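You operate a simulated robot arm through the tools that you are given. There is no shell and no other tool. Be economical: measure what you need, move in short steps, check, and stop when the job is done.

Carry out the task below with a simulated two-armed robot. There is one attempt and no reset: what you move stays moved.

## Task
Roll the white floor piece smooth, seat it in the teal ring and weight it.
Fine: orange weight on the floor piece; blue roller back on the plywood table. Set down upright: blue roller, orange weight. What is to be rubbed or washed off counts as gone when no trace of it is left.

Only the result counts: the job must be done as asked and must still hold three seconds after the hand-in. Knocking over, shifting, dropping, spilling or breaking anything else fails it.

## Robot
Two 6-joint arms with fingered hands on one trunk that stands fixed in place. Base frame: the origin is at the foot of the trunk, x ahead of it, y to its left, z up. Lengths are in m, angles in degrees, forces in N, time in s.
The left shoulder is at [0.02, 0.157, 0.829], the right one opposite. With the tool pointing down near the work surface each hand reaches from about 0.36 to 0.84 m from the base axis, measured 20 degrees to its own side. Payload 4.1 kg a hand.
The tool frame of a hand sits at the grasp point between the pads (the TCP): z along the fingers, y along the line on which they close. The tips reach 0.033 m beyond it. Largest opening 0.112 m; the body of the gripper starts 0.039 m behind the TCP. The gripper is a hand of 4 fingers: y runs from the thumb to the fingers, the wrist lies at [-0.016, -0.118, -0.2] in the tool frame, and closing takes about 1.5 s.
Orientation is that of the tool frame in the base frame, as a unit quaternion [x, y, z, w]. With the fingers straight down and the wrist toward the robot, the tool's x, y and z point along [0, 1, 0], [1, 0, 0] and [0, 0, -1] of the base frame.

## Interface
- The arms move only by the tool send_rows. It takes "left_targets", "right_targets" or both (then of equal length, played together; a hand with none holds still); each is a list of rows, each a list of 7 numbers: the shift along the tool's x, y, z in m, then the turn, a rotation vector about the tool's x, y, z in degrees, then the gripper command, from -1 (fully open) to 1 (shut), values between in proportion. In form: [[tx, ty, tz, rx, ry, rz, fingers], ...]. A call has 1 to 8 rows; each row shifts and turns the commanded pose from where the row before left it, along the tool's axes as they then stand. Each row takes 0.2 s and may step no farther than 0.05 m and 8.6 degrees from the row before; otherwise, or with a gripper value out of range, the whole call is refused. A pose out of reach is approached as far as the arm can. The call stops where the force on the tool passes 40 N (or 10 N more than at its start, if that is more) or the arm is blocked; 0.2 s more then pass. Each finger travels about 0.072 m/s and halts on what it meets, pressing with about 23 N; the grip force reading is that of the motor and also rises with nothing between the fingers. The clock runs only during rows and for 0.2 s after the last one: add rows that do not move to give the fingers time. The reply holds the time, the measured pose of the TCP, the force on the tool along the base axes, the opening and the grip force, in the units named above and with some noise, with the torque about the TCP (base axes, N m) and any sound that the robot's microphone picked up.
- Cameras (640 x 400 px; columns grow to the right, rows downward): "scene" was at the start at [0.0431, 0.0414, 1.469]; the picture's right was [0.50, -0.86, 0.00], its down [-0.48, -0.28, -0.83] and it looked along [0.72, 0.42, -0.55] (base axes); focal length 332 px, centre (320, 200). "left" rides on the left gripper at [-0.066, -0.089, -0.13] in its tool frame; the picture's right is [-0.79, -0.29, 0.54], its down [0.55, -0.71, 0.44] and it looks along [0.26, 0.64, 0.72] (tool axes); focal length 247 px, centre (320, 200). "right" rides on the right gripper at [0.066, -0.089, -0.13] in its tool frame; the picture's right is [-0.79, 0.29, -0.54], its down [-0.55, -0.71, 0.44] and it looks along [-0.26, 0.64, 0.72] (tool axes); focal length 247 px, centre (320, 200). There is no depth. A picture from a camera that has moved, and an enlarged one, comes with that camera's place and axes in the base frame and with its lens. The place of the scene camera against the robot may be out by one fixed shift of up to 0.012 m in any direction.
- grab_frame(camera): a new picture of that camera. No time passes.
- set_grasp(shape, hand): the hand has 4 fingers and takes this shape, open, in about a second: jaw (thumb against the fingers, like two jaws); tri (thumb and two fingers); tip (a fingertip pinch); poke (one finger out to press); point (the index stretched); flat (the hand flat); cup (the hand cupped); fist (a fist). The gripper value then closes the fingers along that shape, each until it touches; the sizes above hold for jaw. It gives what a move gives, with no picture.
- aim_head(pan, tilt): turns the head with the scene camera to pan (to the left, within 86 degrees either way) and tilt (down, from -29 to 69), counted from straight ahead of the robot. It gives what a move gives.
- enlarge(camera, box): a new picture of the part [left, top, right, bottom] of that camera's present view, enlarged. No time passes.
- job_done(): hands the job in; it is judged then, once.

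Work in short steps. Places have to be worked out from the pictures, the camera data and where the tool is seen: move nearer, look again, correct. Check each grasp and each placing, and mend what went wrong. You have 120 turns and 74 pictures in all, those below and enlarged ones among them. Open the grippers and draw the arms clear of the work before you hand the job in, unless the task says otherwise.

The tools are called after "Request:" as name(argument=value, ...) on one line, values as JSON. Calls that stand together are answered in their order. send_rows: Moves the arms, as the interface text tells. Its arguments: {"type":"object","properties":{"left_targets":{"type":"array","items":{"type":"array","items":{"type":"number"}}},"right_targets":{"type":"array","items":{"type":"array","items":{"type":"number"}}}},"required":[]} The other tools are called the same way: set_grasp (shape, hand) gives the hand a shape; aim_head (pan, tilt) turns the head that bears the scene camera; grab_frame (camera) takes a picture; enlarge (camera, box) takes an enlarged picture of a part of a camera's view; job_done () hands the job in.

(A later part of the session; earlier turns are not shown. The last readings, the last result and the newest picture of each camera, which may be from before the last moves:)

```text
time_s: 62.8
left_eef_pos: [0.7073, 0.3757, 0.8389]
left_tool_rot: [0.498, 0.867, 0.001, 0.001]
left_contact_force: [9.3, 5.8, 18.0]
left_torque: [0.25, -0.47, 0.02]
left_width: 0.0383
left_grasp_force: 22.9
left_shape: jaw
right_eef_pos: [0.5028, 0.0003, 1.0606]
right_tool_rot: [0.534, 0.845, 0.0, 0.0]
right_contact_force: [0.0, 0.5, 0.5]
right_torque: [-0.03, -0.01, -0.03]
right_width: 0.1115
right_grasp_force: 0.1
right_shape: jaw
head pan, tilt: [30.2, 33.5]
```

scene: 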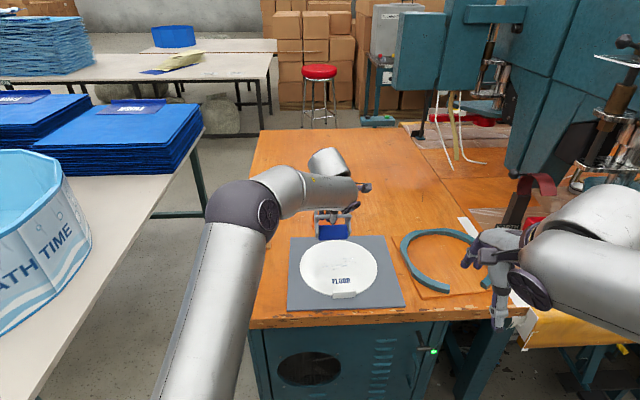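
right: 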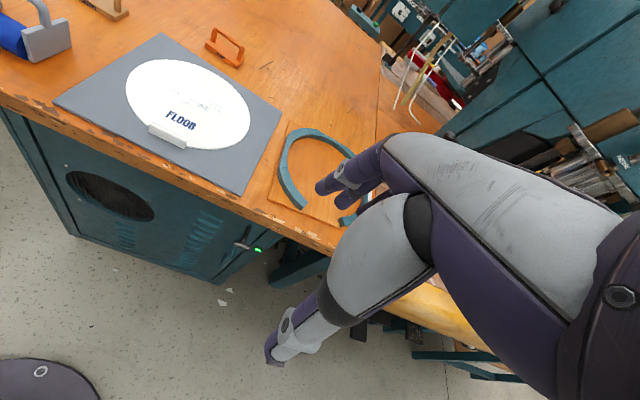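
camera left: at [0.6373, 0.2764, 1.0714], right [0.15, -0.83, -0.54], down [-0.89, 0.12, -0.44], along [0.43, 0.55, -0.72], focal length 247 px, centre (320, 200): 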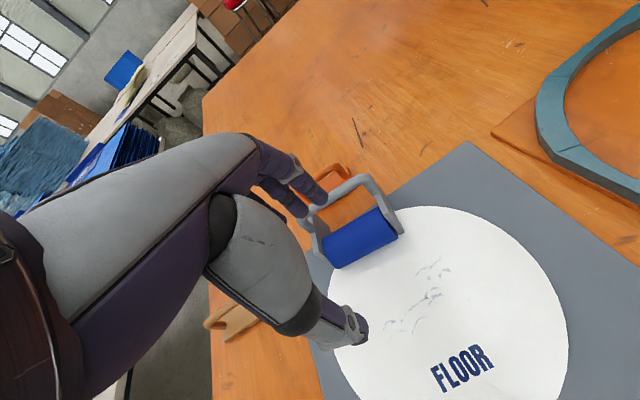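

The pressure holds now (18 N, drag 11 N). I continue back across the wrinkles.

Request:
send_rows(left_targets=[[0, -0.015, -0.0003, 0, 0, 0, 1], [0, -0.015, -0.0003, 0, 0, 0, 1], [0, -0.015, 0, 0, 0, 0, 1], [0, -0.015, 0, 0, 0, 0, 1], [0, -0.015, 0, 0, 0, 0, 1], [0, 0, 0, 0, 0, 0, 1]])

Request:
enlarge(camera="right", box=[60, 0, 320, 160])

```text
time_s: 64.2
left_eef_pos: [0.6427, 0.3369, 0.8408]
left_tool_rot: [0.497, 0.868, 0.001, 0.0]
left_contact_force: [8.6, 6.7, 12.7]
left_torque: [0.25, -0.51, 0.11]
left_width: 0.0385
left_grasp_force: 23.2
left_shape: jaw
right_eef_pos: [0.5038, 0.0003, 1.0603]
right_tool_rot: [0.535, 0.845, 0.0, 0.0]
right_contact_force: [0.0, 0.0, 0.7]
right_torque: [-0.01, 0.02, -0.01]
right_width: 0.1117
right_grasp_force: 0.0
right_shape: jaw
head pan, tilt: [30.2, 33.5]
```

```text
2.46 times, centred on (190, 80) of right
camera zoom: at [0.3957, 0.0218, 1.1918], right [0.6, -0.59, 0.54], down [-0.4, -0.8, -0.44], along [0.69, 0.04, -0.72], focal length 608 px, centre (640, 495)
```

zoom: 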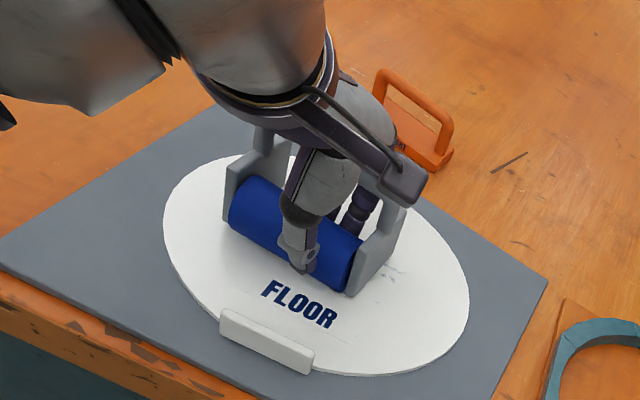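

Working well. I lift slightly, shift 3 cm to the right lane, press and roll forward.

Request:
send_rows(left_targets=[[0, 0, -0.012, 0, 0, 0, 1], [-0.03, 0, 0, 0, 0, 0, 1], [0, 0, 0.008, 0, 0, 0, 1], [0, 0, 0.004, 0, 0, 0, 1], [0, 0, 0, 0, 0, 0, 1]])

Request:
send_rows(left_targets=[[0, 0.015, 0, 0, 0, 0, 1], [0, 0.015, 0, 0, 0, 0, 1], [0, 0.015, 0, 0, 0, 0, 1], [0, 0.015, 0, 0, 0, 0, 1], [0, 0.015, 0, 0, 0, 0, 1], [0, 0.015, 0, 0, 0, 0, 1], [0, 0.015, 0, 0, 0, 0, 1], [0, 0, 0, 0, 0, 0, 1]])

Request:
enlarge(camera="right", box=[60, 0, 320, 160])

```text
time_s: 65.4
left_eef_pos: [0.659, 0.311, 0.8393]
left_tool_rot: [0.499, 0.867, 0.0, 0.001]
left_contact_force: [-0.2, -0.6, 14.5]
left_torque: [-0.08, 0.05, 0.01]
left_width: 0.0376
left_grasp_force: 22.8
left_shape: jaw
right_eef_pos: [0.5034, 0.0007, 1.0607]
right_tool_rot: [0.534, 0.845, 0.001, 0.0]
right_contact_force: [-0.5, -0.2, -0.5]
right_torque: [-0.03, -0.03, 0.0]
right_width: 0.1115
right_grasp_force: 0.1
right_shape: jaw
head pan, tilt: [30.2, 33.5]
```

```text
time_s: 67.2
left_eef_pos: [0.7501, 0.3631, 0.8383]
left_tool_rot: [0.499, 0.867, 0.001, 0.0]
left_contact_force: [-4.3, -2.9, 13.1]
left_torque: [-0.18, 0.34, -0.05]
left_width: 0.0387
left_grasp_force: 23.3
left_shape: jaw
right_eef_pos: [0.5032, -0.0006, 1.0596]
right_tool_rot: [0.535, 0.845, 0.0, 0.001]
right_contact_force: [-0.4, 0.1, -0.9]
right_torque: [-0.04, 0.03, 0.01]
right_width: 0.1117
right_grasp_force: 0.1
right_shape: jaw
head pan, tilt: [30.2, 33.5]
```

```text
2.46 times, centred on (190, 80) of right
camera zoom: at [0.3954, 0.0215, 1.1919], right [0.6, -0.59, 0.54], down [-0.4, -0.8, -0.44], along [0.69, 0.04, -0.72], focal length 608 px, centre (640, 495)
```

zoom: 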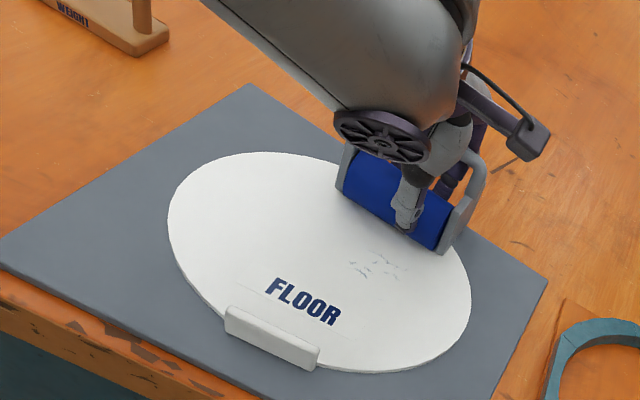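

The left wrinkles are gone; a few remain right in this lane. I roll back along it.

Request:
send_rows(left_targets=[[0, -0.014, 0.0005, 0, 0, 0, 1], [0, -0.014, 0, 0, 0, 0, 1], [0, -0.014, 0, 0, 0, 0, 1], [0, -0.014, 0, 0, 0, 0, 1], [0, -0.014, 0, 0, 0, 0, 1], [0, -0.014, 0, 0, 0, 0, 1], [0, -0.014, 0, 0, 0, 0, 1], [0, 0, 0, 0, 0, 0, 1]])

Request:
send_rows(left_targets=[[0, 0.015, 0, 0, 0, 0, 1], [0, 0.015, 0, 0, 0, 0, 1], [0, 0.015, 0, 0, 0, 0, 1], [0, 0.015, 0, 0, 0, 0, 1], [0, 0.015, 0, 0, 0, 0, 1], [0, 0.015, 0, 0, 0, 0, 1], [0, 0.01, 0, 0, 0, 0, 1], [0, 0, 0, 0, 0, 0, 1]])

Request:
enlarge(camera="right", box=[60, 0, 320, 160])

```text
time_s: 69.0
left_eef_pos: [0.6666, 0.3161, 0.8391]
left_tool_rot: [0.497, 0.868, 0.002, 0.001]
left_contact_force: [8.1, 7.0, 18.8]
left_torque: [0.33, -0.44, 0.02]
left_width: 0.039
left_grasp_force: 22.9
left_shape: jaw
right_eef_pos: [0.5036, 0.0001, 1.0603]
right_tool_rot: [0.534, 0.846, 0.001, 0.0]
right_contact_force: [-0.7, -0.3, -0.9]
right_torque: [-0.02, 0.01, 0.01]
right_width: 0.1118
right_grasp_force: 0.0
right_shape: jaw
head pan, tilt: [30.2, 33.5]
```

```text
time_s: 70.8
left_eef_pos: [0.7497, 0.3643, 0.8387]
left_tool_rot: [0.499, 0.867, 0.001, 0.0]
left_contact_force: [-5.6, -2.3, 12.4]
left_torque: [-0.16, 0.41, -0.1]
left_width: 0.0396
left_grasp_force: 23.3
left_shape: jaw
right_eef_pos: [0.5039, 0.0007, 1.06]
right_tool_rot: [0.534, 0.845, 0.0, 0.0]
right_contact_force: [0.3, 1.2, -0.6]
right_torque: [0.0, 0.0, -0.02]
right_width: 0.1116
right_grasp_force: 0.1
right_shape: jaw
head pan, tilt: [30.2, 33.5]
```

```text
2.46 times, centred on (190, 80) of right
camera zoom: at [0.3953, 0.0215, 1.1919], right [0.6, -0.59, 0.54], down [-0.4, -0.8, -0.44], along [0.69, 0.04, -0.72], focal length 608 px, centre (640, 495)
```

zoom: 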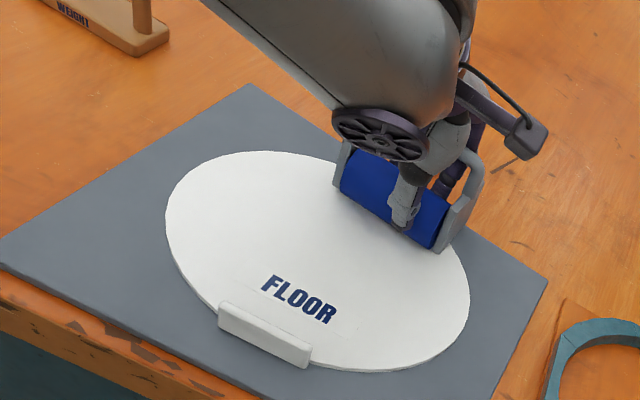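

The wrinkles look gone. For safety I roll back once more, 1.5 cm further right, then lift away to inspect.

Request:
send_rows(left_targets=[[0, 0, -0.008, 0, 0, 0, 1], [-0.015, 0, 0.008, 0, 0, 0, 1], [0, -0.015, 0, 0, 0, 0, 1], [0, -0.015, 0, 0, 0, 0, 1], [0, -0.015, 0, 0, 0, 0, 1], [0, -0.015, 0, 0, 0, 0, 1], [0, -0.015, 0, 0, 0, 0, 1], [0, -0.015, 0, 0, 0, 0, 1]])

Request:
send_rows(left_targets=[[0, 0, -0.03, 0, 0, 0, 1], [0.03, 0, -0.02, 0, 0, 0, 1], [0.04, 0, 0, 0, 0, 0, 1], [0.04, 0, 0, 0, 0, 0, 1], [0.04, 0, 0, 0, 0, 0, 1], [0.04, 0, 0, 0, 0, 0, 1], [0.04, 0, 0, 0, 0, 0, 1]])

Request:
grab_frame(camera="scene")

Request:
enlarge(camera="scene", box=[300, 235, 390, 305])

```text
time_s: 72.6
left_eef_pos: [0.6809, 0.3074, 0.8392]
left_tool_rot: [0.499, 0.867, 0.001, 0.002]
left_contact_force: [11.5, 5.0, 14.1]
left_torque: [0.39, -0.47, -0.18]
left_width: 0.0385
left_grasp_force: 23.2
left_shape: jaw
right_eef_pos: [0.504, -0.0007, 1.0614]
right_tool_rot: [0.535, 0.845, -0.001, 0.0]
right_contact_force: [-0.4, 0.1, 0.0]
right_torque: [0.04, 0.0, 0.02]
right_width: 0.1119
right_grasp_force: 0.0
right_shape: jaw
head pan, tilt: [30.2, 33.5]
```

```text
time_s: 74.2
left_eef_pos: [0.5637, 0.5049, 0.8862]
left_tool_rot: [0.499, 0.867, -0.001, -0.001]
left_contact_force: [0.1, 0.4, -2.6]
left_torque: [-0.02, 0.01, 0.0]
left_width: 0.0374
left_grasp_force: 22.8
left_shape: jaw
right_eef_pos: [0.5033, -0.0007, 1.0607]
right_tool_rot: [0.534, 0.846, -0.001, 0.0]
right_contact_force: [1.1, -0.3, -0.7]
right_torque: [0.02, 0.01, 0.02]
right_width: 0.1118
right_grasp_force: 0.0
right_shape: jaw
head pan, tilt: [30.2, 33.5]
```

```text
11 pictures are left
```

scene: 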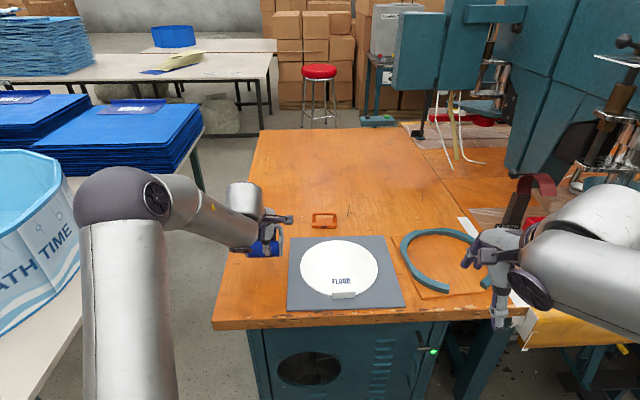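

```text
5.71 times, centred on (345, 270) of scene
camera zoom: at [0.0434, 0.0411, 1.4689], right [0.5, -0.86, 0.0], down [-0.48, -0.28, -0.83], along [0.72, 0.42, -0.55], focal length 1896 px, centre (177, -200)
```

zoom: 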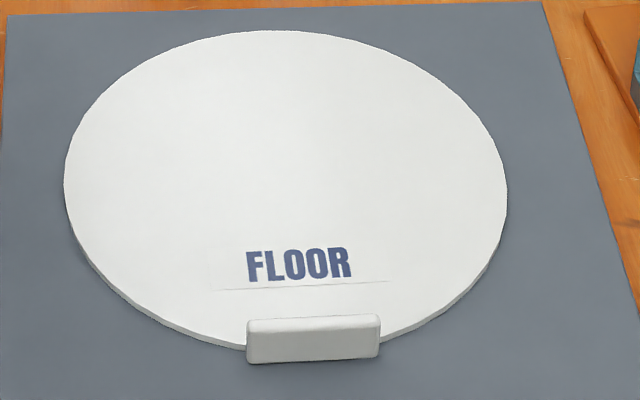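

The surface is smooth. I carry the roller back to its original place on the table and lower it.

Request:
send_rows(left_targets=[[0.0, -0.04, 0, 0, 0, 0, 1], [0.022, -0.04, 0, 0, 0, 0, 1], [0.022, 0, 0, 0, 0, 0, 1], [0, 0, 0.02, 0, 0, 0, 1], [0, 0, 0.015, 0, 0, 0, 1], [0, 0, 0.01, 0, 0, 0, 1], [0, 0, 0, 0, 0, 0, 1]])

Request:
send_rows(left_targets=[[0, 0, 0.003, 0, 0, 0, 1], [0, 0, 0.003, 0, 0, 0, 1], [0, 0, 0.0, 0, 0, 0, 1]])

```text
time_s: 75.8
left_eef_pos: [0.4706, 0.5041, 0.8421]
left_tool_rot: [0.498, 0.867, 0.0, 0.0]
left_contact_force: [0.1, 0.2, -3.5]
left_torque: [-0.02, -0.01, 0.0]
left_width: 0.0372
left_grasp_force: 23.4
left_shape: jaw
right_eef_pos: [0.5027, 0.0006, 1.0606]
right_tool_rot: [0.535, 0.845, 0.0, 0.0]
right_contact_force: [0.0, 0.9, 1.1]
right_torque: [-0.01, 0.0, -0.02]
right_width: 0.1115
right_grasp_force: 0.0
right_shape: jaw
head pan, tilt: [30.2, 33.5]
```

```text
time_s: 76.6
left_eef_pos: [0.4723, 0.5033, 0.837]
left_tool_rot: [0.499, 0.867, 0.0, 0.0]
left_contact_force: [0.8, -0.3, -2.2]
left_torque: [-0.05, -0.03, -0.03]
left_width: 0.037
left_grasp_force: 23.1
left_shape: jaw
right_eef_pos: [0.5032, 0.0016, 1.0603]
right_tool_rot: [0.534, 0.845, 0.0, 0.0]
right_contact_force: [0.3, 0.9, -0.5]
right_torque: [-0.01, 0.0, 0.0]
right_width: 0.1114
right_grasp_force: 0.0
right_shape: jaw
head pan, tilt: [30.2, 33.5]
```

Request:
send_rows(left_targets=[[0, 0, 0.003, 0, 0, 0, 1], [0, 0, 0.003, 0, 0, 0, 1], [0, 0, 0.0, 0, 0, 0, 1]])

Request:
send_rows(left_targets=[[0, 0, 0.002, 0, 0, 0, 1], [0, 0, 0.0, 0, 0, 0, 1]])

```text
time_s: 77.4
left_eef_pos: [0.4733, 0.5044, 0.8303]
left_tool_rot: [0.499, 0.867, 0.0, -0.001]
left_contact_force: [-0.3, 0.0, -2.6]
left_torque: [-0.08, 0.0, 0.02]
left_width: 0.037
left_grasp_force: 23.1
left_shape: jaw
right_eef_pos: [0.5038, -0.0, 1.0602]
right_tool_rot: [0.534, 0.845, 0.001, 0.0]
right_contact_force: [0.5, -0.1, 0.3]
right_torque: [-0.02, -0.01, 0.04]
right_width: 0.1115
right_grasp_force: 0.1
right_shape: jaw
head pan, tilt: [30.2, 33.5]
```

```text
time_s: 78.0
left_eef_pos: [0.4731, 0.5034, 0.8289]
left_tool_rot: [0.499, 0.867, 0.001, 0.0]
left_contact_force: [-0.5, 0.9, -1.5]
left_torque: [-0.02, 0.03, 0.01]
left_width: 0.0371
left_grasp_force: 23.3
left_shape: jaw
right_eef_pos: [0.5043, 0.0004, 1.0608]
right_tool_rot: [0.534, 0.846, 0.0, 0.0]
right_contact_force: [0.0, -0.7, -0.3]
right_torque: [0.01, 0.0, 0.0]
right_width: 0.1115
right_grasp_force: 0.1
right_shape: jaw
head pan, tilt: [30.2, 33.5]
```

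Request:
send_rows(left_targets=[[0, 0, 0.002, 0, 0, 0, 1], [0, 0, 0.001, 0, 0, 0, 1], [0, 0, 0.0, 0, 0, 0, 1]])

```text
time_s: 78.8
left_eef_pos: [0.4739, 0.5041, 0.8265]
left_tool_rot: [0.499, 0.867, 0.002, 0.001]
left_contact_force: [0.1, -2.4, 10.7]
left_torque: [-0.08, 0.11, -0.02]
left_width: 0.0374
left_grasp_force: 22.9
left_shape: jaw
right_eef_pos: [0.5023, -0.001, 1.0601]
right_tool_rot: [0.535, 0.845, 0.0, 0.001]
right_contact_force: [-1.1, 0.1, 0.2]
right_torque: [-0.01, 0.01, -0.02]
right_width: 0.1116
right_grasp_force: 0.0
right_shape: jaw
head pan, tilt: [30.2, 33.5]
```

Contact with the table. I ease, open gently and lift straight up.

Request:
send_rows(left_targets=[[0, 0, -0.001, 0, 0, 0, 0.6], [0, 0, 0, 0, 0, 0, 0.2], [0, 0, 0, 0, 0, 0, -0.2], [0, 0, 0, 0, 0, 0, -0.6], [0, 0, 0, 0, 0, 0, -0.6], [0, 0, -0.02, 0, 0, 0, -0.6], [0, 0, -0.03, 0, 0, 0, -0.6], [0, 0, -0.04, 0, 0, 0, -0.6]])

Request:
send_rows(left_targets=[[0, 0, -0.04, 0, 0, 0, -0.6], [0, -0.02, -0.04, 0, 0, 0, -1], [0, 0, 0, 0, 0, 0, -1]])

Request:
grab_frame(camera="scene")

```text
time_s: 80.6
left_eef_pos: [0.4723, 0.5032, 0.9178]
left_tool_rot: [0.499, 0.866, 0.0, 0.001]
left_contact_force: [0.3, 0.2, -1.1]
left_torque: [-0.03, 0.03, -0.02]
left_width: 0.0892
left_grasp_force: 0.1
left_shape: jaw
right_eef_pos: [0.5037, -0.0003, 1.0615]
right_tool_rot: [0.535, 0.845, 0.0, 0.0]
right_contact_force: [-0.2, -0.1, -0.6]
right_torque: [-0.02, 0.0, 0.0]
right_width: 0.1118
right_grasp_force: 0.3
right_shape: jaw
head pan, tilt: [30.2, 33.5]
```

```text
time_s: 81.4
left_eef_pos: [0.455, 0.4919, 0.9969]
left_tool_rot: [0.498, 0.867, 0.0, 0.0]
left_contact_force: [0.3, -0.4, 0.8]
left_torque: [-0.01, 0.0, -0.02]
left_width: 0.1116
left_grasp_force: 0.0
left_shape: jaw
right_eef_pos: [0.5046, -0.0003, 1.0604]
right_tool_rot: [0.534, 0.845, 0.0, 0.0]
right_contact_force: [0.1, 0.3, 0.0]
right_torque: [0.0, 0.02, -0.04]
right_width: 0.1115
right_grasp_force: 0.1
right_shape: jaw
head pan, tilt: [30.2, 33.5]
```

```text
9 pictures are left
```

scene: 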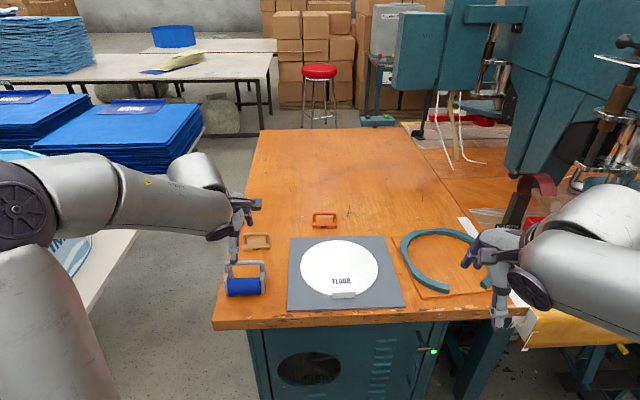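

The roller stands back on the table. Now the disc: its tab is at about (0.581,0.286). I retract the left hand and bring the right hand above the tab, which also frees the view of the ring.

Request:
send_rows(left_targets=[[0.01, -0.01, 0, 0, 0, 0, -1], [0.01, -0.01, 0, 0, 0, 0, -1], [0.01, -0.01, 0, 0, 0, 0, -1], [0.01, -0.01, 0, 0, 0, 0, -1], [0.01, -0.01, 0, 0, 0, 0, -1], [0.01, 0, 0, 0, 0, 0, -1], [0, 0, 0, 0, 0, 0, -1], [0, 0, 0, 0, 0, 0, -1]], right_targets=[[0.0322, 0.0274, 0, 0, 0, 0, -1], [0.0322, 0.0274, 0, 0, 0, 0, -1], [0.0322, 0.0274, 0, 0, 0, 0, -1], [0.0322, 0.0274, 0, 0, 0, 0, -1], [0.0322, 0.0274, 0, 0, 0, 0, -1], [0.0322, 0.0274, 0, 0, 0, 0, -1], [0.0322, 0.0274, 0, 0, 0, -4.8, -1], [0, 0, 0.03, 0, 0, 0, -1]])

Request:
grab_frame(camera="right")

Request:
enlarge(camera="scene", box=[390, 215, 510, 305])

```text
time_s: 83.2
left_eef_pos: [0.3832, 0.5192, 0.9965]
left_tool_rot: [0.498, 0.867, 0.0, 0.0]
left_contact_force: [-0.4, 0.3, -1.0]
left_torque: [-0.02, -0.02, -0.01]
left_width: 0.1114
left_grasp_force: 0.0
left_shape: jaw
right_eef_pos: [0.5557, 0.2718, 1.0201]
right_tool_rot: [0.498, 0.867, 0.0, 0.0]
right_contact_force: [-0.4, 1.1, -0.4]
right_torque: [0.0, 0.01, 0.0]
right_width: 0.1117
right_grasp_force: 0.1
right_shape: jaw
right hand out of reach, approached as far as the arm can: row 7
head pan, tilt: [30.2, 33.5]
```

```text
8 pictures are left
camera right: at [0.4481, 0.2851, 1.1512], right [0.65, -0.54, 0.54], down [-0.34, -0.84, -0.43], along [0.68, 0.1, -0.72], focal length 247 px, centre (320, 200)
```

right: 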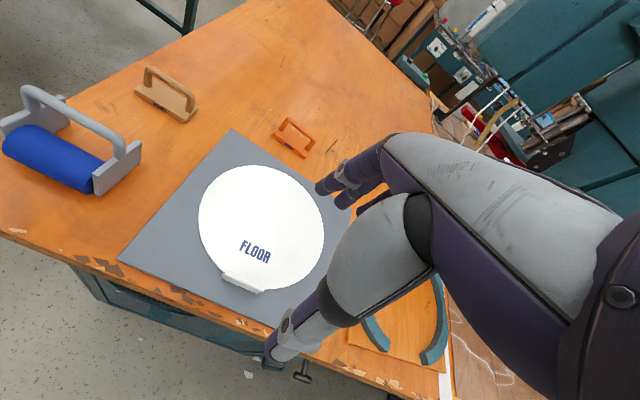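

```text
4.44 times, centred on (450, 260) of scene
camera zoom: at [0.0432, 0.0417, 1.4689], right [0.5, -0.86, 0.0], down [-0.48, -0.28, -0.83], along [0.72, 0.42, -0.55], focal length 1475 px, centre (-258, -67)
```

zoom: 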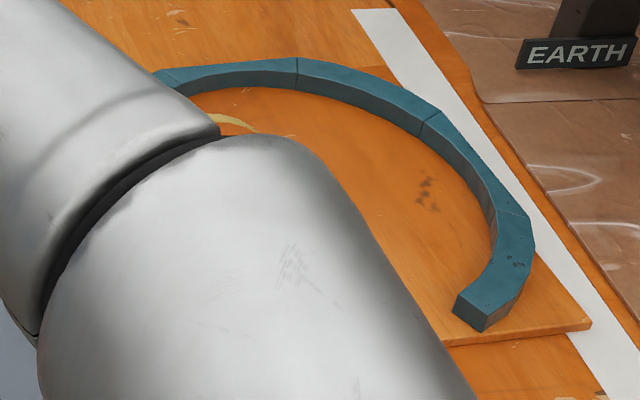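

The right hand is at its reach limit here and blocks the ring. I'll use the left hand for the disc: retract the right arm to its own side, then bring the left hand over.

Request:
send_rows(right_targets=[[-0.033, -0.033, 0, 0, 0, 0, -1], [-0.033, -0.033, 0, 0, 0, 0, -1], [-0.033, -0.033, 0, 0, 0, 0, -1], [-0.033, -0.033, 0, 0, 0, 0, -1], [-0.033, -0.033, 0, 0, 0, 0, -1], [-0.033, -0.033, 0, 0, 0, 0, -1], [-0.033, -0.033, 0, 0, 0, 0, -1], [-0.033, -0.033, 0, 0, 0, 0, -1]])

Request:
send_rows(left_targets=[[-0.0375, 0.00625, 0, 0, 0, 0, -1], [-0.0375, 0.00625, 0, 0, 0, 0, -1], [-0.0375, 0.00625, 0, 0, 0, 0, -1], [-0.0375, 0.00625, 0, 0, 0, 0, -1], [-0.0375, 0.00625, 0, 0, 0, 0, -1], [-0.0375, 0.00625, 0, 0, 0, 0, -1], [-0.0375, 0.00625, 0, 0, 0, 0, -1], [-0.0375, 0.00625, 0.03, 0, 0, 0, -0.4]], right_targets=[[-0.033, -0.033, 0, 0, 0, 0, -1], [-0.033, -0.033, 0, 0, 0, 0, -1], [-0.033, -0.033, 0, 0, 0, 0, -1], [-0.033, -0.02, 0, 0, 0, 0, -1], [0, 0, 0, 0, 0, 0, -1], [0, 0, 0, 0, 0, 0, -1], [0, 0, 0, 0, 0, 0, -1], [0, 0, 0, 0, 0, 0, -1]])

Request:
grab_frame(camera="left")

Request:
enlarge(camera="scene", box=[380, 215, 510, 305])

```text
time_s: 85.0
left_eef_pos: [0.3829, 0.5187, 0.997]
left_tool_rot: [0.499, 0.867, 0.0, 0.0]
left_contact_force: [-0.2, 0.8, 0.0]
left_torque: [-0.05, 0.02, 0.04]
left_width: 0.1118
left_grasp_force: 0.0
left_shape: jaw
right_eef_pos: [0.461, -0.0884, 1.0187]
right_tool_rot: [0.498, 0.867, 0.001, -0.001]
right_contact_force: [0.8, 0.9, 0.2]
right_torque: [0.01, 0.03, 0.01]
right_width: 0.112
right_grasp_force: 0.0
right_shape: jaw
head pan, tilt: [30.2, 33.5]
```

```text
time_s: 86.8
left_eef_pos: [0.5761, 0.2871, 0.9687]
left_tool_rot: [0.498, 0.867, 0.0, 0.0]
left_contact_force: [-0.6, -0.1, 0.2]
left_torque: [-0.06, -0.02, -0.02]
left_width: 0.0787
left_grasp_force: 0.1
left_shape: jaw
right_eef_pos: [0.4271, -0.2601, 1.0234]
right_tool_rot: [0.498, 0.867, 0.0, -0.001]
right_contact_force: [-0.2, 0.9, 0.2]
right_torque: [-0.02, 0.0, -0.02]
right_width: 0.1118
right_grasp_force: 0.0
right_shape: jaw
head pan, tilt: [30.2, 33.5]
```

```text
6 pictures are left
camera left: at [0.5315, 0.184, 1.0991], right [0.15, -0.83, -0.54], down [-0.89, 0.12, -0.44], along [0.43, 0.55, -0.72], focal length 247 px, centre (320, 200)
```

left: 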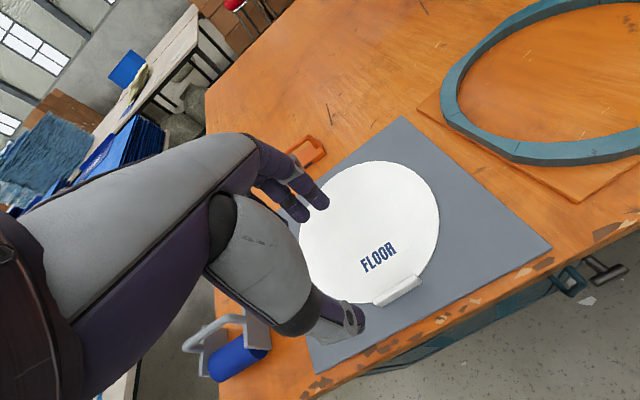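

```text
4.44 times, centred on (445, 260) of scene
camera zoom: at [0.0426, 0.0417, 1.469], right [0.5, -0.86, 0.0], down [-0.48, -0.28, -0.83], along [0.72, 0.42, -0.55], focal length 1475 px, centre (-236, -67)
```

zoom: 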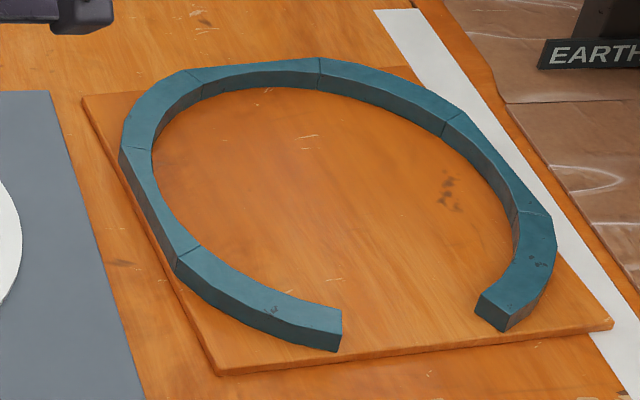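

Now I see the ring fully: centre about (p 0.778, q −0.353), gap facing the robot, turned about 5° from the tab. I lower the left hand to straddle the tab.

Request:
send_rows(left_targets=[[-0.006, -0.0035, 0.03, 0, 0, 0, 0], [0, 0, 0.04, 0, 0, 0, 0], [0, 0, 0.04, 0, 0, 0, 0], [0, 0, 0.025, 0, 0, 0, 0], [0, 0, 0.005, 0, 0, 0, 0], [0, 0, 0, 0, 0, 0, 0]])

Request:
send_rows(left_targets=[[0, 0, 0.003, 0, 0, 0, 0], [0, 0, 0.003, 0, 0, 0, 0], [0, 0, 0.002, 0, 0, 0, 0], [0, 0, 0, 0, 0, 0, 0]])

```text
time_s: 88.2
left_eef_pos: [0.5765, 0.2804, 0.8273]
left_tool_rot: [0.5, 0.866, -0.001, 0.0]
left_contact_force: [0.4, -0.4, 0.0]
left_torque: [0.0, 0.02, 0.03]
left_width: 0.0566
left_grasp_force: 0.0
left_shape: jaw
right_eef_pos: [0.426, -0.2616, 1.022]
right_tool_rot: [0.499, 0.867, 0.0, 0.0]
right_contact_force: [0.0, 0.2, 0.2]
right_torque: [0.01, -0.02, 0.01]
right_width: 0.1118
right_grasp_force: 0.0
right_shape: jaw
head pan, tilt: [30.2, 33.5]
```

```text
time_s: 89.2
left_eef_pos: [0.5764, 0.2798, 0.8201]
left_tool_rot: [0.499, 0.867, 0.002, 0.001]
left_contact_force: [0.7, -0.8, 12.4]
left_torque: [0.21, -0.47, -0.01]
left_width: 0.0565
left_grasp_force: 0.0
left_shape: jaw
right_eef_pos: [0.4254, -0.2604, 1.0235]
right_tool_rot: [0.499, 0.867, 0.0, 0.0]
right_contact_force: [0.3, 1.3, -0.3]
right_torque: [0.02, 0.03, -0.05]
right_width: 0.1118
right_grasp_force: 0.0
right_shape: jaw
head pan, tilt: [30.2, 33.5]
```

The inner finger touched the disc (top z≈0.787). I rise 3 mm and close on the tab.

Request:
send_rows(left_targets=[[0, 0, -0.004, 0, 0, 0, 0], [0, 0, 0, 0, 0, 0, 0.4], [0, 0, 0, 0, 0, 0, 0.8], [0, 0, 0, 0, 0, 0, 1], [0, 0, 0, 0, 0, 0, 1], [0, 0, 0, 0, 0, 0, 1]])

```text
time_s: 90.6
left_eef_pos: [0.5763, 0.2779, 0.8236]
left_tool_rot: [0.498, 0.867, 0.001, 0.0]
left_contact_force: [-0.3, -0.9, 0.9]
left_torque: [0.0, 0.0, -0.06]
left_width: 0.003
left_grasp_force: 23.2
left_shape: jaw
right_eef_pos: [0.4265, -0.2591, 1.0241]
right_tool_rot: [0.498, 0.867, -0.001, 0.0]
right_contact_force: [-0.3, -0.2, -0.4]
right_torque: [0.01, -0.01, 0.03]
right_width: 0.1116
right_grasp_force: 0.1
right_shape: jaw
head pan, tilt: [30.2, 33.5]
```

Width 0.003 (the bar gave a similar 0.005), so the tab may be held. I lift 1.5 cm and read force and torque.

Request:
send_rows(left_targets=[[0, 0, -0.005, 0, 0, 0, 1], [0, 0, -0.01, 0, 0, 0, 1], [0, 0, 0, 0, 0, 0, 1]])

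Request:
grab_frame(camera="left")

```text
time_s: 91.4
left_eef_pos: [0.5765, 0.279, 0.8403]
left_tool_rot: [0.499, 0.867, 0.0, 0.001]
left_contact_force: [-0.6, -1.0, -0.3]
left_torque: [-0.03, 0.06, -0.04]
left_width: 0.0033
left_grasp_force: 22.9
left_shape: jaw
right_eef_pos: [0.4266, -0.2608, 1.0239]
right_tool_rot: [0.498, 0.867, 0.0, 0.0]
right_contact_force: [0.2, -0.2, -0.1]
right_torque: [-0.02, 0.01, -0.01]
right_width: 0.1117
right_grasp_force: 0.0
right_shape: jaw
head pan, tilt: [30.2, 33.5]
```

```text
4 pictures are left
camera left: at [0.5307, 0.1761, 0.9699], right [0.15, -0.83, -0.54], down [-0.89, 0.12, -0.44], along [0.43, 0.55, -0.72], focal length 247 px, centre (320, 200)
```

left: 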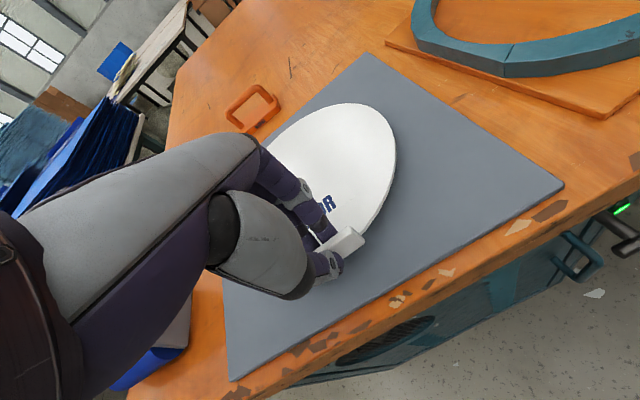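

The tab is held and the front edge is up. I lift 4 cm more and read the load.

Request:
send_rows(left_targets=[[0, 0, -0.015, 0, 0, 0, 1], [0, 0, -0.015, 0, 0, 0, 1], [0, 0, -0.01, 0, 0, 0, 1], [0, 0, 0, 0, 0, 0, 1], [0, 0, 0, 0, 0, 0, 1]])

```text
time_s: 92.6
left_eef_pos: [0.5772, 0.2783, 0.8804]
left_tool_rot: [0.498, 0.867, 0.0, 0.0]
left_contact_force: [0.3, -0.9, -1.1]
left_torque: [-0.04, 0.1, 0.0]
left_width: 0.0037
left_grasp_force: 23.3
left_shape: jaw
right_eef_pos: [0.4258, -0.2613, 1.0241]
right_tool_rot: [0.499, 0.867, 0.0, 0.0]
right_contact_force: [-0.2, -0.7, -1.0]
right_torque: [0.03, 0.01, 0.04]
right_width: 0.1117
right_grasp_force: 0.1
right_shape: jaw
head pan, tilt: [30.2, 33.5]
```

The disc hangs free and about level (1.1 N, lever 0.1 m). I carry it across toward the ring and turn it 5°.

Request:
send_rows(left_targets=[[-0.03, 0.003, -0.005, 0, 0, 0, 1], [-0.042, 0.0036, 0, 0, 0, 0, 1], [-0.042, 0.0036, 0, 0, 0, 0, 1], [-0.042, 0.0036, 0, 0, 0, 0, 1], [-0.042, 0.0036, 0, 0, 0, 0, 1], [-0.042, 0.0036, 0, 0, 0, 0, 1], [-0.042, 0.0036, 0, 0, 0, 0, 1], [-0.0396, 0.0034, 0, 0, 0, -5, 1]])

Request:
send_rows(left_targets=[[0, 0, 0.01, 0, 0, 0, 1], [0, 0, 0, 0, 0, 0, 1], [0, 0, 0, 0, 0, 0, 1]])

Request:
enlarge(camera="scene", box=[380, 215, 510, 305])

```text
time_s: 94.4
left_eef_pos: [0.735, 0.0158, 0.8733]
left_tool_rot: [0.461, 0.887, -0.001, -0.001]
left_contact_force: [-0.4, 0.1, 1.0]
left_torque: [-0.08, 0.03, -0.07]
left_width: 0.0035
left_grasp_force: 22.6
left_shape: jaw
left hand out of reach, approached as far as the arm can: row 8
right_eef_pos: [0.4268, -0.2607, 1.0231]
right_tool_rot: [0.499, 0.867, 0.0, 0.0]
right_contact_force: [0.2, 0.5, 0.1]
right_torque: [-0.03, -0.03, -0.03]
right_width: 0.112
right_grasp_force: 0.0
right_shape: jaw
head pan, tilt: [30.2, 33.5]
```

```text
time_s: 95.2
left_eef_pos: [0.7341, 0.0168, 0.8639]
left_tool_rot: [0.461, 0.887, 0.0, 0.0]
left_contact_force: [0.6, 0.1, -0.4]
left_torque: [0.03, 0.04, -0.01]
left_width: 0.0032
left_grasp_force: 22.9
left_shape: jaw
right_eef_pos: [0.4276, -0.2605, 1.0232]
right_tool_rot: [0.498, 0.867, 0.0, 0.0]
right_contact_force: [-1.1, 0.1, -0.4]
right_torque: [0.02, -0.01, 0.0]
right_width: 0.1121
right_grasp_force: 0.1
right_shape: jaw
head pan, tilt: [30.2, 33.5]
```

```text
4.44 times, centred on (445, 260) of scene
camera zoom: at [0.0431, 0.0414, 1.469], right [0.5, -0.86, 0.0], down [-0.48, -0.28, -0.83], along [0.72, 0.42, -0.55], focal length 1475 px, centre (-236, -67)
```

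zoom: 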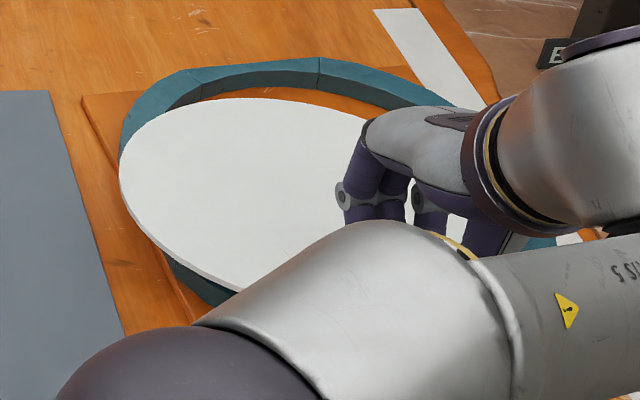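

The left arm ran out of reach about 3 cm short. Lower height gives more reach; I try stepping on at a slightly lower height.

Request:
send_rows(left_targets=[[-0.007, 0.01, 0.002, 0, 0, 0, 1], [-0.007, 0.01, 0, 0, 0, 0, 1], [-0.007, 0.01, 0, 0, 0, 0, 1], [0, 0, 0, 0, 0, 0, 1]])

```text
time_s: 96.2
left_eef_pos: [0.7423, 0.0188, 0.8571]
left_tool_rot: [0.46, 0.888, 0.0, 0.0]
left_contact_force: [0.2, -0.2, -0.8]
left_torque: [0.05, -0.01, 0.01]
left_width: 0.0036
left_grasp_force: 23.1
left_shape: jaw
left hand out of reach, approached as far as the arm can: row 1, 2, 3
right_eef_pos: [0.4262, -0.2603, 1.0232]
right_tool_rot: [0.499, 0.867, -0.001, 0.0]
right_contact_force: [-0.5, 0.0, -0.7]
right_torque: [0.0, -0.03, -0.04]
right_width: 0.1118
right_grasp_force: 0.1
right_shape: jaw
head pan, tilt: [30.2, 33.5]
```

The disc droops a few degrees and the wrist is at its limit; tilting the hand 8° outward levels the disc and brings the wrist nearer, gaining reach. I tilt and then step on.

Request:
send_rows(left_targets=[[0, 0, 0, -4, 0, 0, 1], [0, 0, 0, -4, 0, 0, 1], [-0.005, 0.01, -0.001, 0, 0, 0, 1], [-0.006, 0.01, -0.0, 0, 0, 0, 1], [-0.006, 0.008, 0.0, 0, 0, 0, 1], [0, 0, 0, 0, 0, 0, 1]])

```text
time_s: 97.6
left_eef_pos: [0.7574, 0.0194, 0.8586]
left_tool_rot: [0.458, 0.886, 0.063, 0.032]
left_contact_force: [0.9, -0.1, -1.9]
left_torque: [-0.11, 0.07, -0.01]
left_width: 0.0035
left_grasp_force: 23.3
left_shape: jaw
left hand out of reach, approached as far as the arm can: row 2, 4, 5
right_eef_pos: [0.4277, -0.2596, 1.0225]
right_tool_rot: [0.498, 0.867, 0.0, 0.0]
right_contact_force: [0.4, 0.8, -0.1]
right_torque: [0.0, -0.03, -0.02]
right_width: 0.112
right_grasp_force: 0.1
right_shape: jaw
head pan, tilt: [30.2, 33.5]
```

Gaining. A little more tilt and another step, then a look.

Request:
send_rows(left_targets=[[0, 0, 0, -4, 0, 0, 1], [-0.004, 0.007, -0.001, 0, 0, 0, 1], [-0.004, 0.007, -0.001, 0, 0, 0, 1], [0, 0, 0, 0, 0, 0, 1]])

Request:
enlarge(camera="scene", box=[380, 215, 510, 305])

```text
time_s: 98.6
left_eef_pos: [0.7695, 0.022, 0.8644]
left_tool_rot: [0.457, 0.883, 0.093, 0.048]
left_contact_force: [0.2, 0.3, -1.0]
left_torque: [-0.08, 0.1, 0.03]
left_width: 0.0034
left_grasp_force: 23.0
left_shape: jaw
left hand out of reach, approached as far as the arm can: row 3
right_eef_pos: [0.4262, -0.2601, 1.0239]
right_tool_rot: [0.498, 0.867, 0.0, 0.0]
right_contact_force: [0.0, -0.6, -0.4]
right_torque: [0.01, 0.01, -0.01]
right_width: 0.1118
right_grasp_force: 0.0
right_shape: jaw
head pan, tilt: [30.2, 33.5]
```

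```text
4.44 times, centred on (445, 260) of scene
camera zoom: at [0.0432, 0.0414, 1.469], right [0.5, -0.86, 0.0], down [-0.48, -0.28, -0.83], along [0.72, 0.42, -0.55], focal length 1475 px, centre (-236, -67)
```

zoom: 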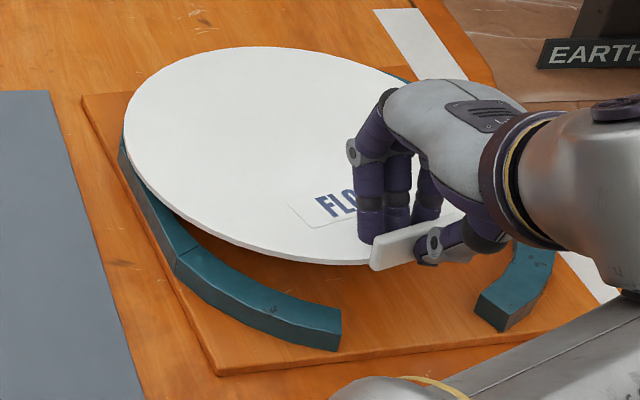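

Very informative: the disc must go about 1 cm back and 2 cm right, and turn back 4°. I correct this, keeping the height.

Request:
send_rows(left_targets=[[-0.005, -0.0055, -0.001, 0, 0, 2, 1], [-0.005, -0.0055, -0.001, 0, 0, 2, 1], [0, 0, 0, 0, 0, 0, 1]])

```text
time_s: 99.4
left_eef_pos: [0.7665, 0.0076, 0.863]
left_tool_rot: [0.488, 0.866, 0.095, 0.045]
left_contact_force: [-0.6, -0.3, -0.8]
left_torque: [-0.07, 0.1, 0.0]
left_width: 0.0034
left_grasp_force: 23.5
left_shape: jaw
right_eef_pos: [0.4263, -0.2597, 1.0234]
right_tool_rot: [0.498, 0.867, 0.0, 0.0]
right_contact_force: [-0.3, 0.6, -0.8]
right_torque: [-0.05, -0.01, 0.0]
right_width: 0.1118
right_grasp_force: 0.1
right_shape: jaw
head pan, tilt: [30.2, 33.5]
```

Now I lower vertically toward the ring, watching the force.

Request:
send_rows(left_targets=[[0, -0.0017, 0.0078, 0, 0, 0, 1], [0, -0.001, 0.0049, 0, 0, 0, 1], [0, -0.0006, 0.0029, 0, 0, 0, 1], [0, 0, 0, 0, 0, 0, 1]])

Request:
send_rows(left_targets=[[0, -0.0006, 0.0029, 0, 0, 0, 1], [0, -0.0006, 0.0029, 0, 0, 0, 1], [0, 0, 0, 0, 0, 0, 1]])

```text
time_s: 100.4
left_eef_pos: [0.7676, 0.0074, 0.8468]
left_tool_rot: [0.488, 0.867, 0.094, 0.045]
left_contact_force: [0.4, -0.2, 0.0]
left_torque: [-0.02, 0.07, 0.03]
left_width: 0.0032
left_grasp_force: 23.3
left_shape: jaw
right_eef_pos: [0.4269, -0.2623, 1.0238]
right_tool_rot: [0.499, 0.867, 0.0, 0.0]
right_contact_force: [0.3, 0.2, 0.1]
right_torque: [0.02, 0.02, 0.0]
right_width: 0.1117
right_grasp_force: 0.1
right_shape: jaw
head pan, tilt: [30.2, 33.5]
```

```text
time_s: 101.2
left_eef_pos: [0.7667, 0.0085, 0.8422]
left_tool_rot: [0.488, 0.866, 0.094, 0.045]
left_contact_force: [0.6, 0.5, -1.0]
left_torque: [-0.05, 0.01, -0.02]
left_width: 0.0035
left_grasp_force: 23.0
left_shape: jaw
right_eef_pos: [0.4269, -0.2608, 1.0228]
right_tool_rot: [0.499, 0.867, 0.0, 0.0]
right_contact_force: [0.3, 0.4, 0.7]
right_torque: [0.02, 0.01, -0.02]
right_width: 0.1119
right_grasp_force: 0.1
right_shape: jaw
head pan, tilt: [30.2, 33.5]
```

Request:
send_rows(left_targets=[[0, -0.0006, 0.0029, 0, 0, 0, 1], [0, -0.0006, 0.0029, 0, 0, 0, 1], [0, 0, 0, 0, 0, 0, 1]])

Request:
send_rows(left_targets=[[0, -0.0006, 0.0029, 0, 0, 0, 1], [0, -0.0006, 0.0029, 0, 0, 0, 1], [0, 0, 0, 0, 0, 0, 1]])

```text
time_s: 102.0
left_eef_pos: [0.7654, 0.0085, 0.835]
left_tool_rot: [0.488, 0.866, 0.094, 0.045]
left_contact_force: [0.3, 0.3, 0.2]
left_torque: [0.01, 0.04, 0.0]
left_width: 0.0037
left_grasp_force: 23.1
left_shape: jaw
right_eef_pos: [0.4267, -0.26, 1.0222]
right_tool_rot: [0.499, 0.867, 0.0, -0.001]
right_contact_force: [0.4, 0.7, 0.1]
right_torque: [-0.02, 0.01, 0.02]
right_width: 0.1118
right_grasp_force: 0.0
right_shape: jaw
head pan, tilt: [30.2, 33.5]
```

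```text
time_s: 102.8
left_eef_pos: [0.7674, 0.0076, 0.8297]
left_tool_rot: [0.489, 0.866, 0.095, 0.044]
left_contact_force: [-0.2, -0.4, -0.2]
left_torque: [0.05, 0.09, 0.0]
left_width: 0.0038
left_grasp_force: 23.5
left_shape: jaw
right_eef_pos: [0.4268, -0.2607, 1.024]
right_tool_rot: [0.499, 0.867, -0.001, 0.0]
right_contact_force: [0.4, 0.2, -0.6]
right_torque: [-0.01, -0.02, -0.02]
right_width: 0.112
right_grasp_force: 0.2
right_shape: jaw
head pan, tilt: [30.2, 33.5]
```

Below ring-top level now with little force — it is going in. I continue.

Request:
send_rows(left_targets=[[0, -0.0006, 0.0029, 0, 0, 0, 1], [0, -0.0006, 0.0029, 0, 0, 0, 1], [0, 0, 0, 0, 0, 0, 1]])

Request:
send_rows(left_targets=[[0, -0.0004, 0.002, 0, 0, 0, 1], [0, 0, 0, 0, 0, 0, 1]])

```text
time_s: 103.6
left_eef_pos: [0.7678, 0.0073, 0.8229]
left_tool_rot: [0.488, 0.866, 0.094, 0.045]
left_contact_force: [0.7, -0.3, -0.7]
left_torque: [0.06, 0.08, -0.05]
left_width: 0.0036
left_grasp_force: 23.0
left_shape: jaw
right_eef_pos: [0.4272, -0.2605, 1.0241]
right_tool_rot: [0.499, 0.867, 0.001, 0.0]
right_contact_force: [1.4, 0.6, 0.1]
right_torque: [-0.02, -0.01, 0.0]
right_width: 0.1118
right_grasp_force: 0.1
right_shape: jaw
head pan, tilt: [30.2, 33.5]
```

```text
time_s: 104.2
left_eef_pos: [0.7665, 0.0087, 0.822]
left_tool_rot: [0.488, 0.866, 0.094, 0.045]
left_contact_force: [-1.1, -2.1, 2.9]
left_torque: [0.05, 0.01, -0.05]
left_width: 0.0034
left_grasp_force: 23.2
left_shape: jaw
right_eef_pos: [0.427, -0.2612, 1.0238]
right_tool_rot: [0.499, 0.867, -0.001, 0.0]
right_contact_force: [0.1, -0.8, 0.6]
right_torque: [-0.02, -0.01, -0.05]
right_width: 0.1118
right_grasp_force: 0.1
right_shape: jaw
head pan, tilt: [30.2, 33.5]
```

The tab end has bottomed at about ring floor level. I open gently, retreat upward and back, then look at ring and weight in one picture.

Request:
send_rows(left_targets=[[0, 0, 0, 0, 0, 0, 0.7], [0, 0, 0, 0, 0, 0, 0.4], [0, 0, 0, 0, 0, 0, 0.2], [0, 0, 0, 0, 0, 0, 0.1], [0, 0, -0.03, 0, 0, 0, 0.1], [0, 0, -0.04, 0, 0, 0, 0.1], [0, -0.02, -0.045, 0, 0, 0, 0], [0.03, -0.035, 0, 0, 0, 0, 0]])

Request:
send_rows(left_targets=[[0.03, -0.035, 0, 4, 0, 0, -0.5], [0.03, -0.035, 0, 4, 0, 0, -0.5], [0.03, -0.035, 0, 4, 0, 0, -0.5], [0.03, -0.03, 0, 0, 0, 0, -0.5], [0.035, -0.02, 0, 0, 0, 0, -0.5], [0.04, 0, 0, 0, 0, 0, -0.5], [0.04, 0, 0, 0, 0, 0, -0.5], [0, 0, 0, 0, 0, 0, -0.5]])

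Request:
enlarge(camera="scene", box=[300, 205, 500, 305])

```text
time_s: 106.0
left_eef_pos: [0.7303, -0.026, 0.9306]
left_tool_rot: [0.488, 0.867, 0.094, 0.044]
left_contact_force: [-0.3, 0.5, -0.8]
left_torque: [0.02, 0.01, 0.03]
left_width: 0.0558
left_grasp_force: 0.2
left_shape: jaw
left hand out of reach, approached as far as the arm can: row 7, 8
right_eef_pos: [0.4264, -0.2605, 1.0228]
right_tool_rot: [0.499, 0.867, 0.0, 0.0]
right_contact_force: [-0.2, -0.3, -0.8]
right_torque: [-0.03, 0.02, 0.01]
right_width: 0.1119
right_grasp_force: 0.0
right_shape: jaw
head pan, tilt: [30.2, 33.5]
```

```text
time_s: 107.8
left_eef_pos: [0.6892, -0.0198, 0.9747]
left_tool_rot: [0.489, 0.872, 0.003, -0.007]
left_contact_force: [-0.1, -0.2, -0.5]
left_torque: [0.01, -0.01, -0.04]
left_width: 0.0839
left_grasp_force: 0.1
left_shape: jaw
left hand out of reach, approached as far as the arm can: row 1, 2, 3, 4, 5, 6, 7
right_eef_pos: [0.4266, -0.2614, 1.0219]
right_tool_rot: [0.499, 0.867, 0.0, -0.001]
right_contact_force: [1.5, -0.2, 1.4]
right_torque: [0.0, 0.02, 0.01]
right_width: 0.1118
right_grasp_force: 0.1
right_shape: jaw
head pan, tilt: [30.2, 33.5]
```

```text
3.20 times, centred on (400, 255) of scene
camera zoom: at [0.0431, 0.0414, 1.469], right [0.5, -0.86, 0.0], down [-0.48, -0.28, -0.83], along [0.72, 0.42, -0.55], focal length 1062 px, centre (64, 24)
```

zoom: 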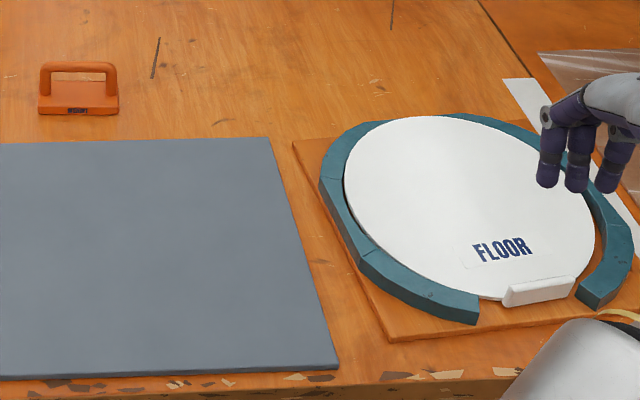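

The disc is in at the front and sides, but its far edge still rests on the far ring wall: it must come back about 6 mm. I return to regrip the tab with the same tilted pose.

Request:
send_rows(left_targets=[[0, 0, 0, -6, 0, 0, 0], [0, 0, 0, -6, 0, 0, 0], [-0.0039, 0.0118, 0.0265, 0, 0, 0, 0], [-0.0039, 0.0118, 0.0265, 0, 0, 0, 0], [-0.0039, 0.0118, 0.0265, 0, 0, 0, 0], [-0.004, 0.0118, 0.0265, 0, 0, 0, 0], [0, 0, 0, 0, 0, 0, 0]])

```text
time_s: 109.4
left_eef_pos: [0.7574, -0.0106, 0.9016]
left_tool_rot: [0.488, 0.866, 0.094, 0.045]
left_contact_force: [-0.4, 0.5, 0.7]
left_torque: [0.0, 0.02, 0.03]
left_width: 0.0567
left_grasp_force: 0.1
left_shape: jaw
left hand out of reach, approached as far as the arm can: row 1, 2, 5, 6
right_eef_pos: [0.428, -0.2604, 1.0245]
right_tool_rot: [0.499, 0.867, 0.0, 0.0]
right_contact_force: [-0.4, 0.2, 0.0]
right_torque: [-0.04, 0.01, 0.04]
right_width: 0.1117
right_grasp_force: 0.1
right_shape: jaw
head pan, tilt: [30.2, 33.5]
```

Pose is right; I shift 12 mm left and go straight down along the tool axis to the grip height.

Request:
send_rows(left_targets=[[0.0118, 0.0008, 0, 0, 0, 0, 0], [0, 0, 0.025, 0, 0, 0, 0], [0, 0, 0.025, 0, 0, 0, 0], [0, 0, 0.015, 0, 0, 0, 0], [0, 0, 0.007, 0, 0, 0, 0], [0, 0, 0.006, 0, 0, 0, 0], [0, 0, 0, 0, 0, 0, 0]])

```text
time_s: 111.0
left_eef_pos: [0.7654, 0.0074, 0.8223]
left_tool_rot: [0.488, 0.867, 0.095, 0.045]
left_contact_force: [0.6, 0.3, 0.8]
left_torque: [-0.01, -0.01, 0.01]
left_width: 0.0564
left_grasp_force: 0.1
left_shape: jaw
right_eef_pos: [0.4273, -0.2603, 1.0222]
right_tool_rot: [0.499, 0.867, 0.0, 0.001]
right_contact_force: [0.1, 0.2, 0.0]
right_torque: [-0.02, -0.01, -0.01]
right_width: 0.1118
right_grasp_force: 0.0
right_shape: jaw
head pan, tilt: [30.2, 33.5]
```

At the grip pose. I close on the tab and pull back in small steps.

Request:
send_rows(left_targets=[[0, 0, 0, 0, 0, 0, 0.5], [0, 0, 0, 0, 0, 0, 1], [0, 0, 0, 0, 0, 0, 1], [0, 0, 0, 0, 0, 0, 1], [0, 0, 0, 0, 0, 0, 1]])

Request:
send_rows(left_targets=[[0.002, -0.0029, -0.0006, 0, 0, 0, 1], [0.002, -0.0029, -0.0006, 0, 0, 0, 1], [0, 0, 0, 0, 0, 0, 1]])

```text
time_s: 112.2
left_eef_pos: [0.766, 0.0075, 0.8238]
left_tool_rot: [0.488, 0.866, 0.095, 0.045]
left_contact_force: [0.1, -0.7, 0.9]
left_torque: [0.0, 0.02, -0.02]
left_width: 0.0029
left_grasp_force: 23.2
left_shape: jaw
right_eef_pos: [0.4262, -0.2618, 1.0223]
right_tool_rot: [0.498, 0.867, 0.0, 0.0]
right_contact_force: [0.7, -0.4, 0.4]
right_torque: [-0.01, -0.01, 0.0]
right_width: 0.1117
right_grasp_force: 0.1
right_shape: jaw
head pan, tilt: [30.2, 33.5]
```

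```text
time_s: 113.0
left_eef_pos: [0.7597, 0.009, 0.8244]
left_tool_rot: [0.487, 0.867, 0.095, 0.043]
left_contact_force: [3.0, 1.1, 0.3]
left_torque: [-0.05, -0.03, -0.1]
left_width: 0.003
left_grasp_force: 23.5
left_shape: jaw
right_eef_pos: [0.427, -0.2607, 1.0232]
right_tool_rot: [0.498, 0.867, 0.0, 0.0]
right_contact_force: [0.2, -0.4, 0.2]
right_torque: [-0.02, -0.02, 0.01]
right_width: 0.1119
right_grasp_force: 0.0
right_shape: jaw
head pan, tilt: [30.2, 33.5]
```

Moved 6 mm with light resistance. I release and retreat, then feel the disc height to check that it lies flat.

Request:
send_rows(left_targets=[[0, 0, 0, 0, 0, 0, 0.7], [0, 0, 0, 0, 0, 0, 0.4], [0, 0, 0, 0, 0, 0, 0.1], [0, 0, 0, 0, 0, 0, 0.0], [0, 0, -0.03, 0, 0, 0, 0.0], [0, 0, -0.02, 0, 0, 0, 0.5], [0, 0, 0, 0, 0, 0, 1], [0, 0, 0, 0, 0, 0, 1]])

```text
time_s: 114.8
left_eef_pos: [0.7543, 0.0014, 0.8723]
left_tool_rot: [0.488, 0.866, 0.094, 0.044]
left_contact_force: [-0.3, 0.4, -0.1]
left_torque: [-0.01, 0.0, 0.0]
left_width: 0.0
left_grasp_force: 22.5
left_shape: jaw
left hand out of reach, approached as far as the arm can: row 5
right_eef_pos: [0.4277, -0.2607, 1.0231]
right_tool_rot: [0.499, 0.867, 0.0, 0.001]
right_contact_force: [0.4, -0.6, 0.3]
right_torque: [-0.02, 0.01, -0.02]
right_width: 0.1118
right_grasp_force: 0.2
right_shape: jaw
head pan, tilt: [30.2, 33.5]
```

I move the closed fingertips over the disc's inner left area to probe its height.

Request:
send_rows(left_targets=[[0.03, 0.01, 0.0, 0, 0, 0, 1], [0.03, 0.03, 0.0062, 0, 0, 0, 1], [0.02, 0.03, 0.0062, 0, 0, 0, 1], [0, 0.01, 0.002, 0, 0, 0, 1], [0, 0, 0, 0, 0, 0, 1]])

```text
time_s: 116.0
left_eef_pos: [0.8024, 0.1012, 0.877]
left_tool_rot: [0.488, 0.866, 0.095, 0.045]
left_contact_force: [-0.5, -0.3, 0.0]
left_torque: [-0.01, 0.0, 0.01]
left_width: 0.0001
left_grasp_force: 22.9
left_shape: jaw
left hand out of reach, approached as far as the arm can: row 1, 2, 4
right_eef_pos: [0.4269, -0.2607, 1.022]
right_tool_rot: [0.498, 0.867, 0.0, 0.0]
right_contact_force: [0.5, 0.0, -0.5]
right_torque: [-0.03, -0.01, -0.01]
right_width: 0.1119
right_grasp_force: 0.0
right_shape: jaw
head pan, tilt: [30.2, 33.5]
```

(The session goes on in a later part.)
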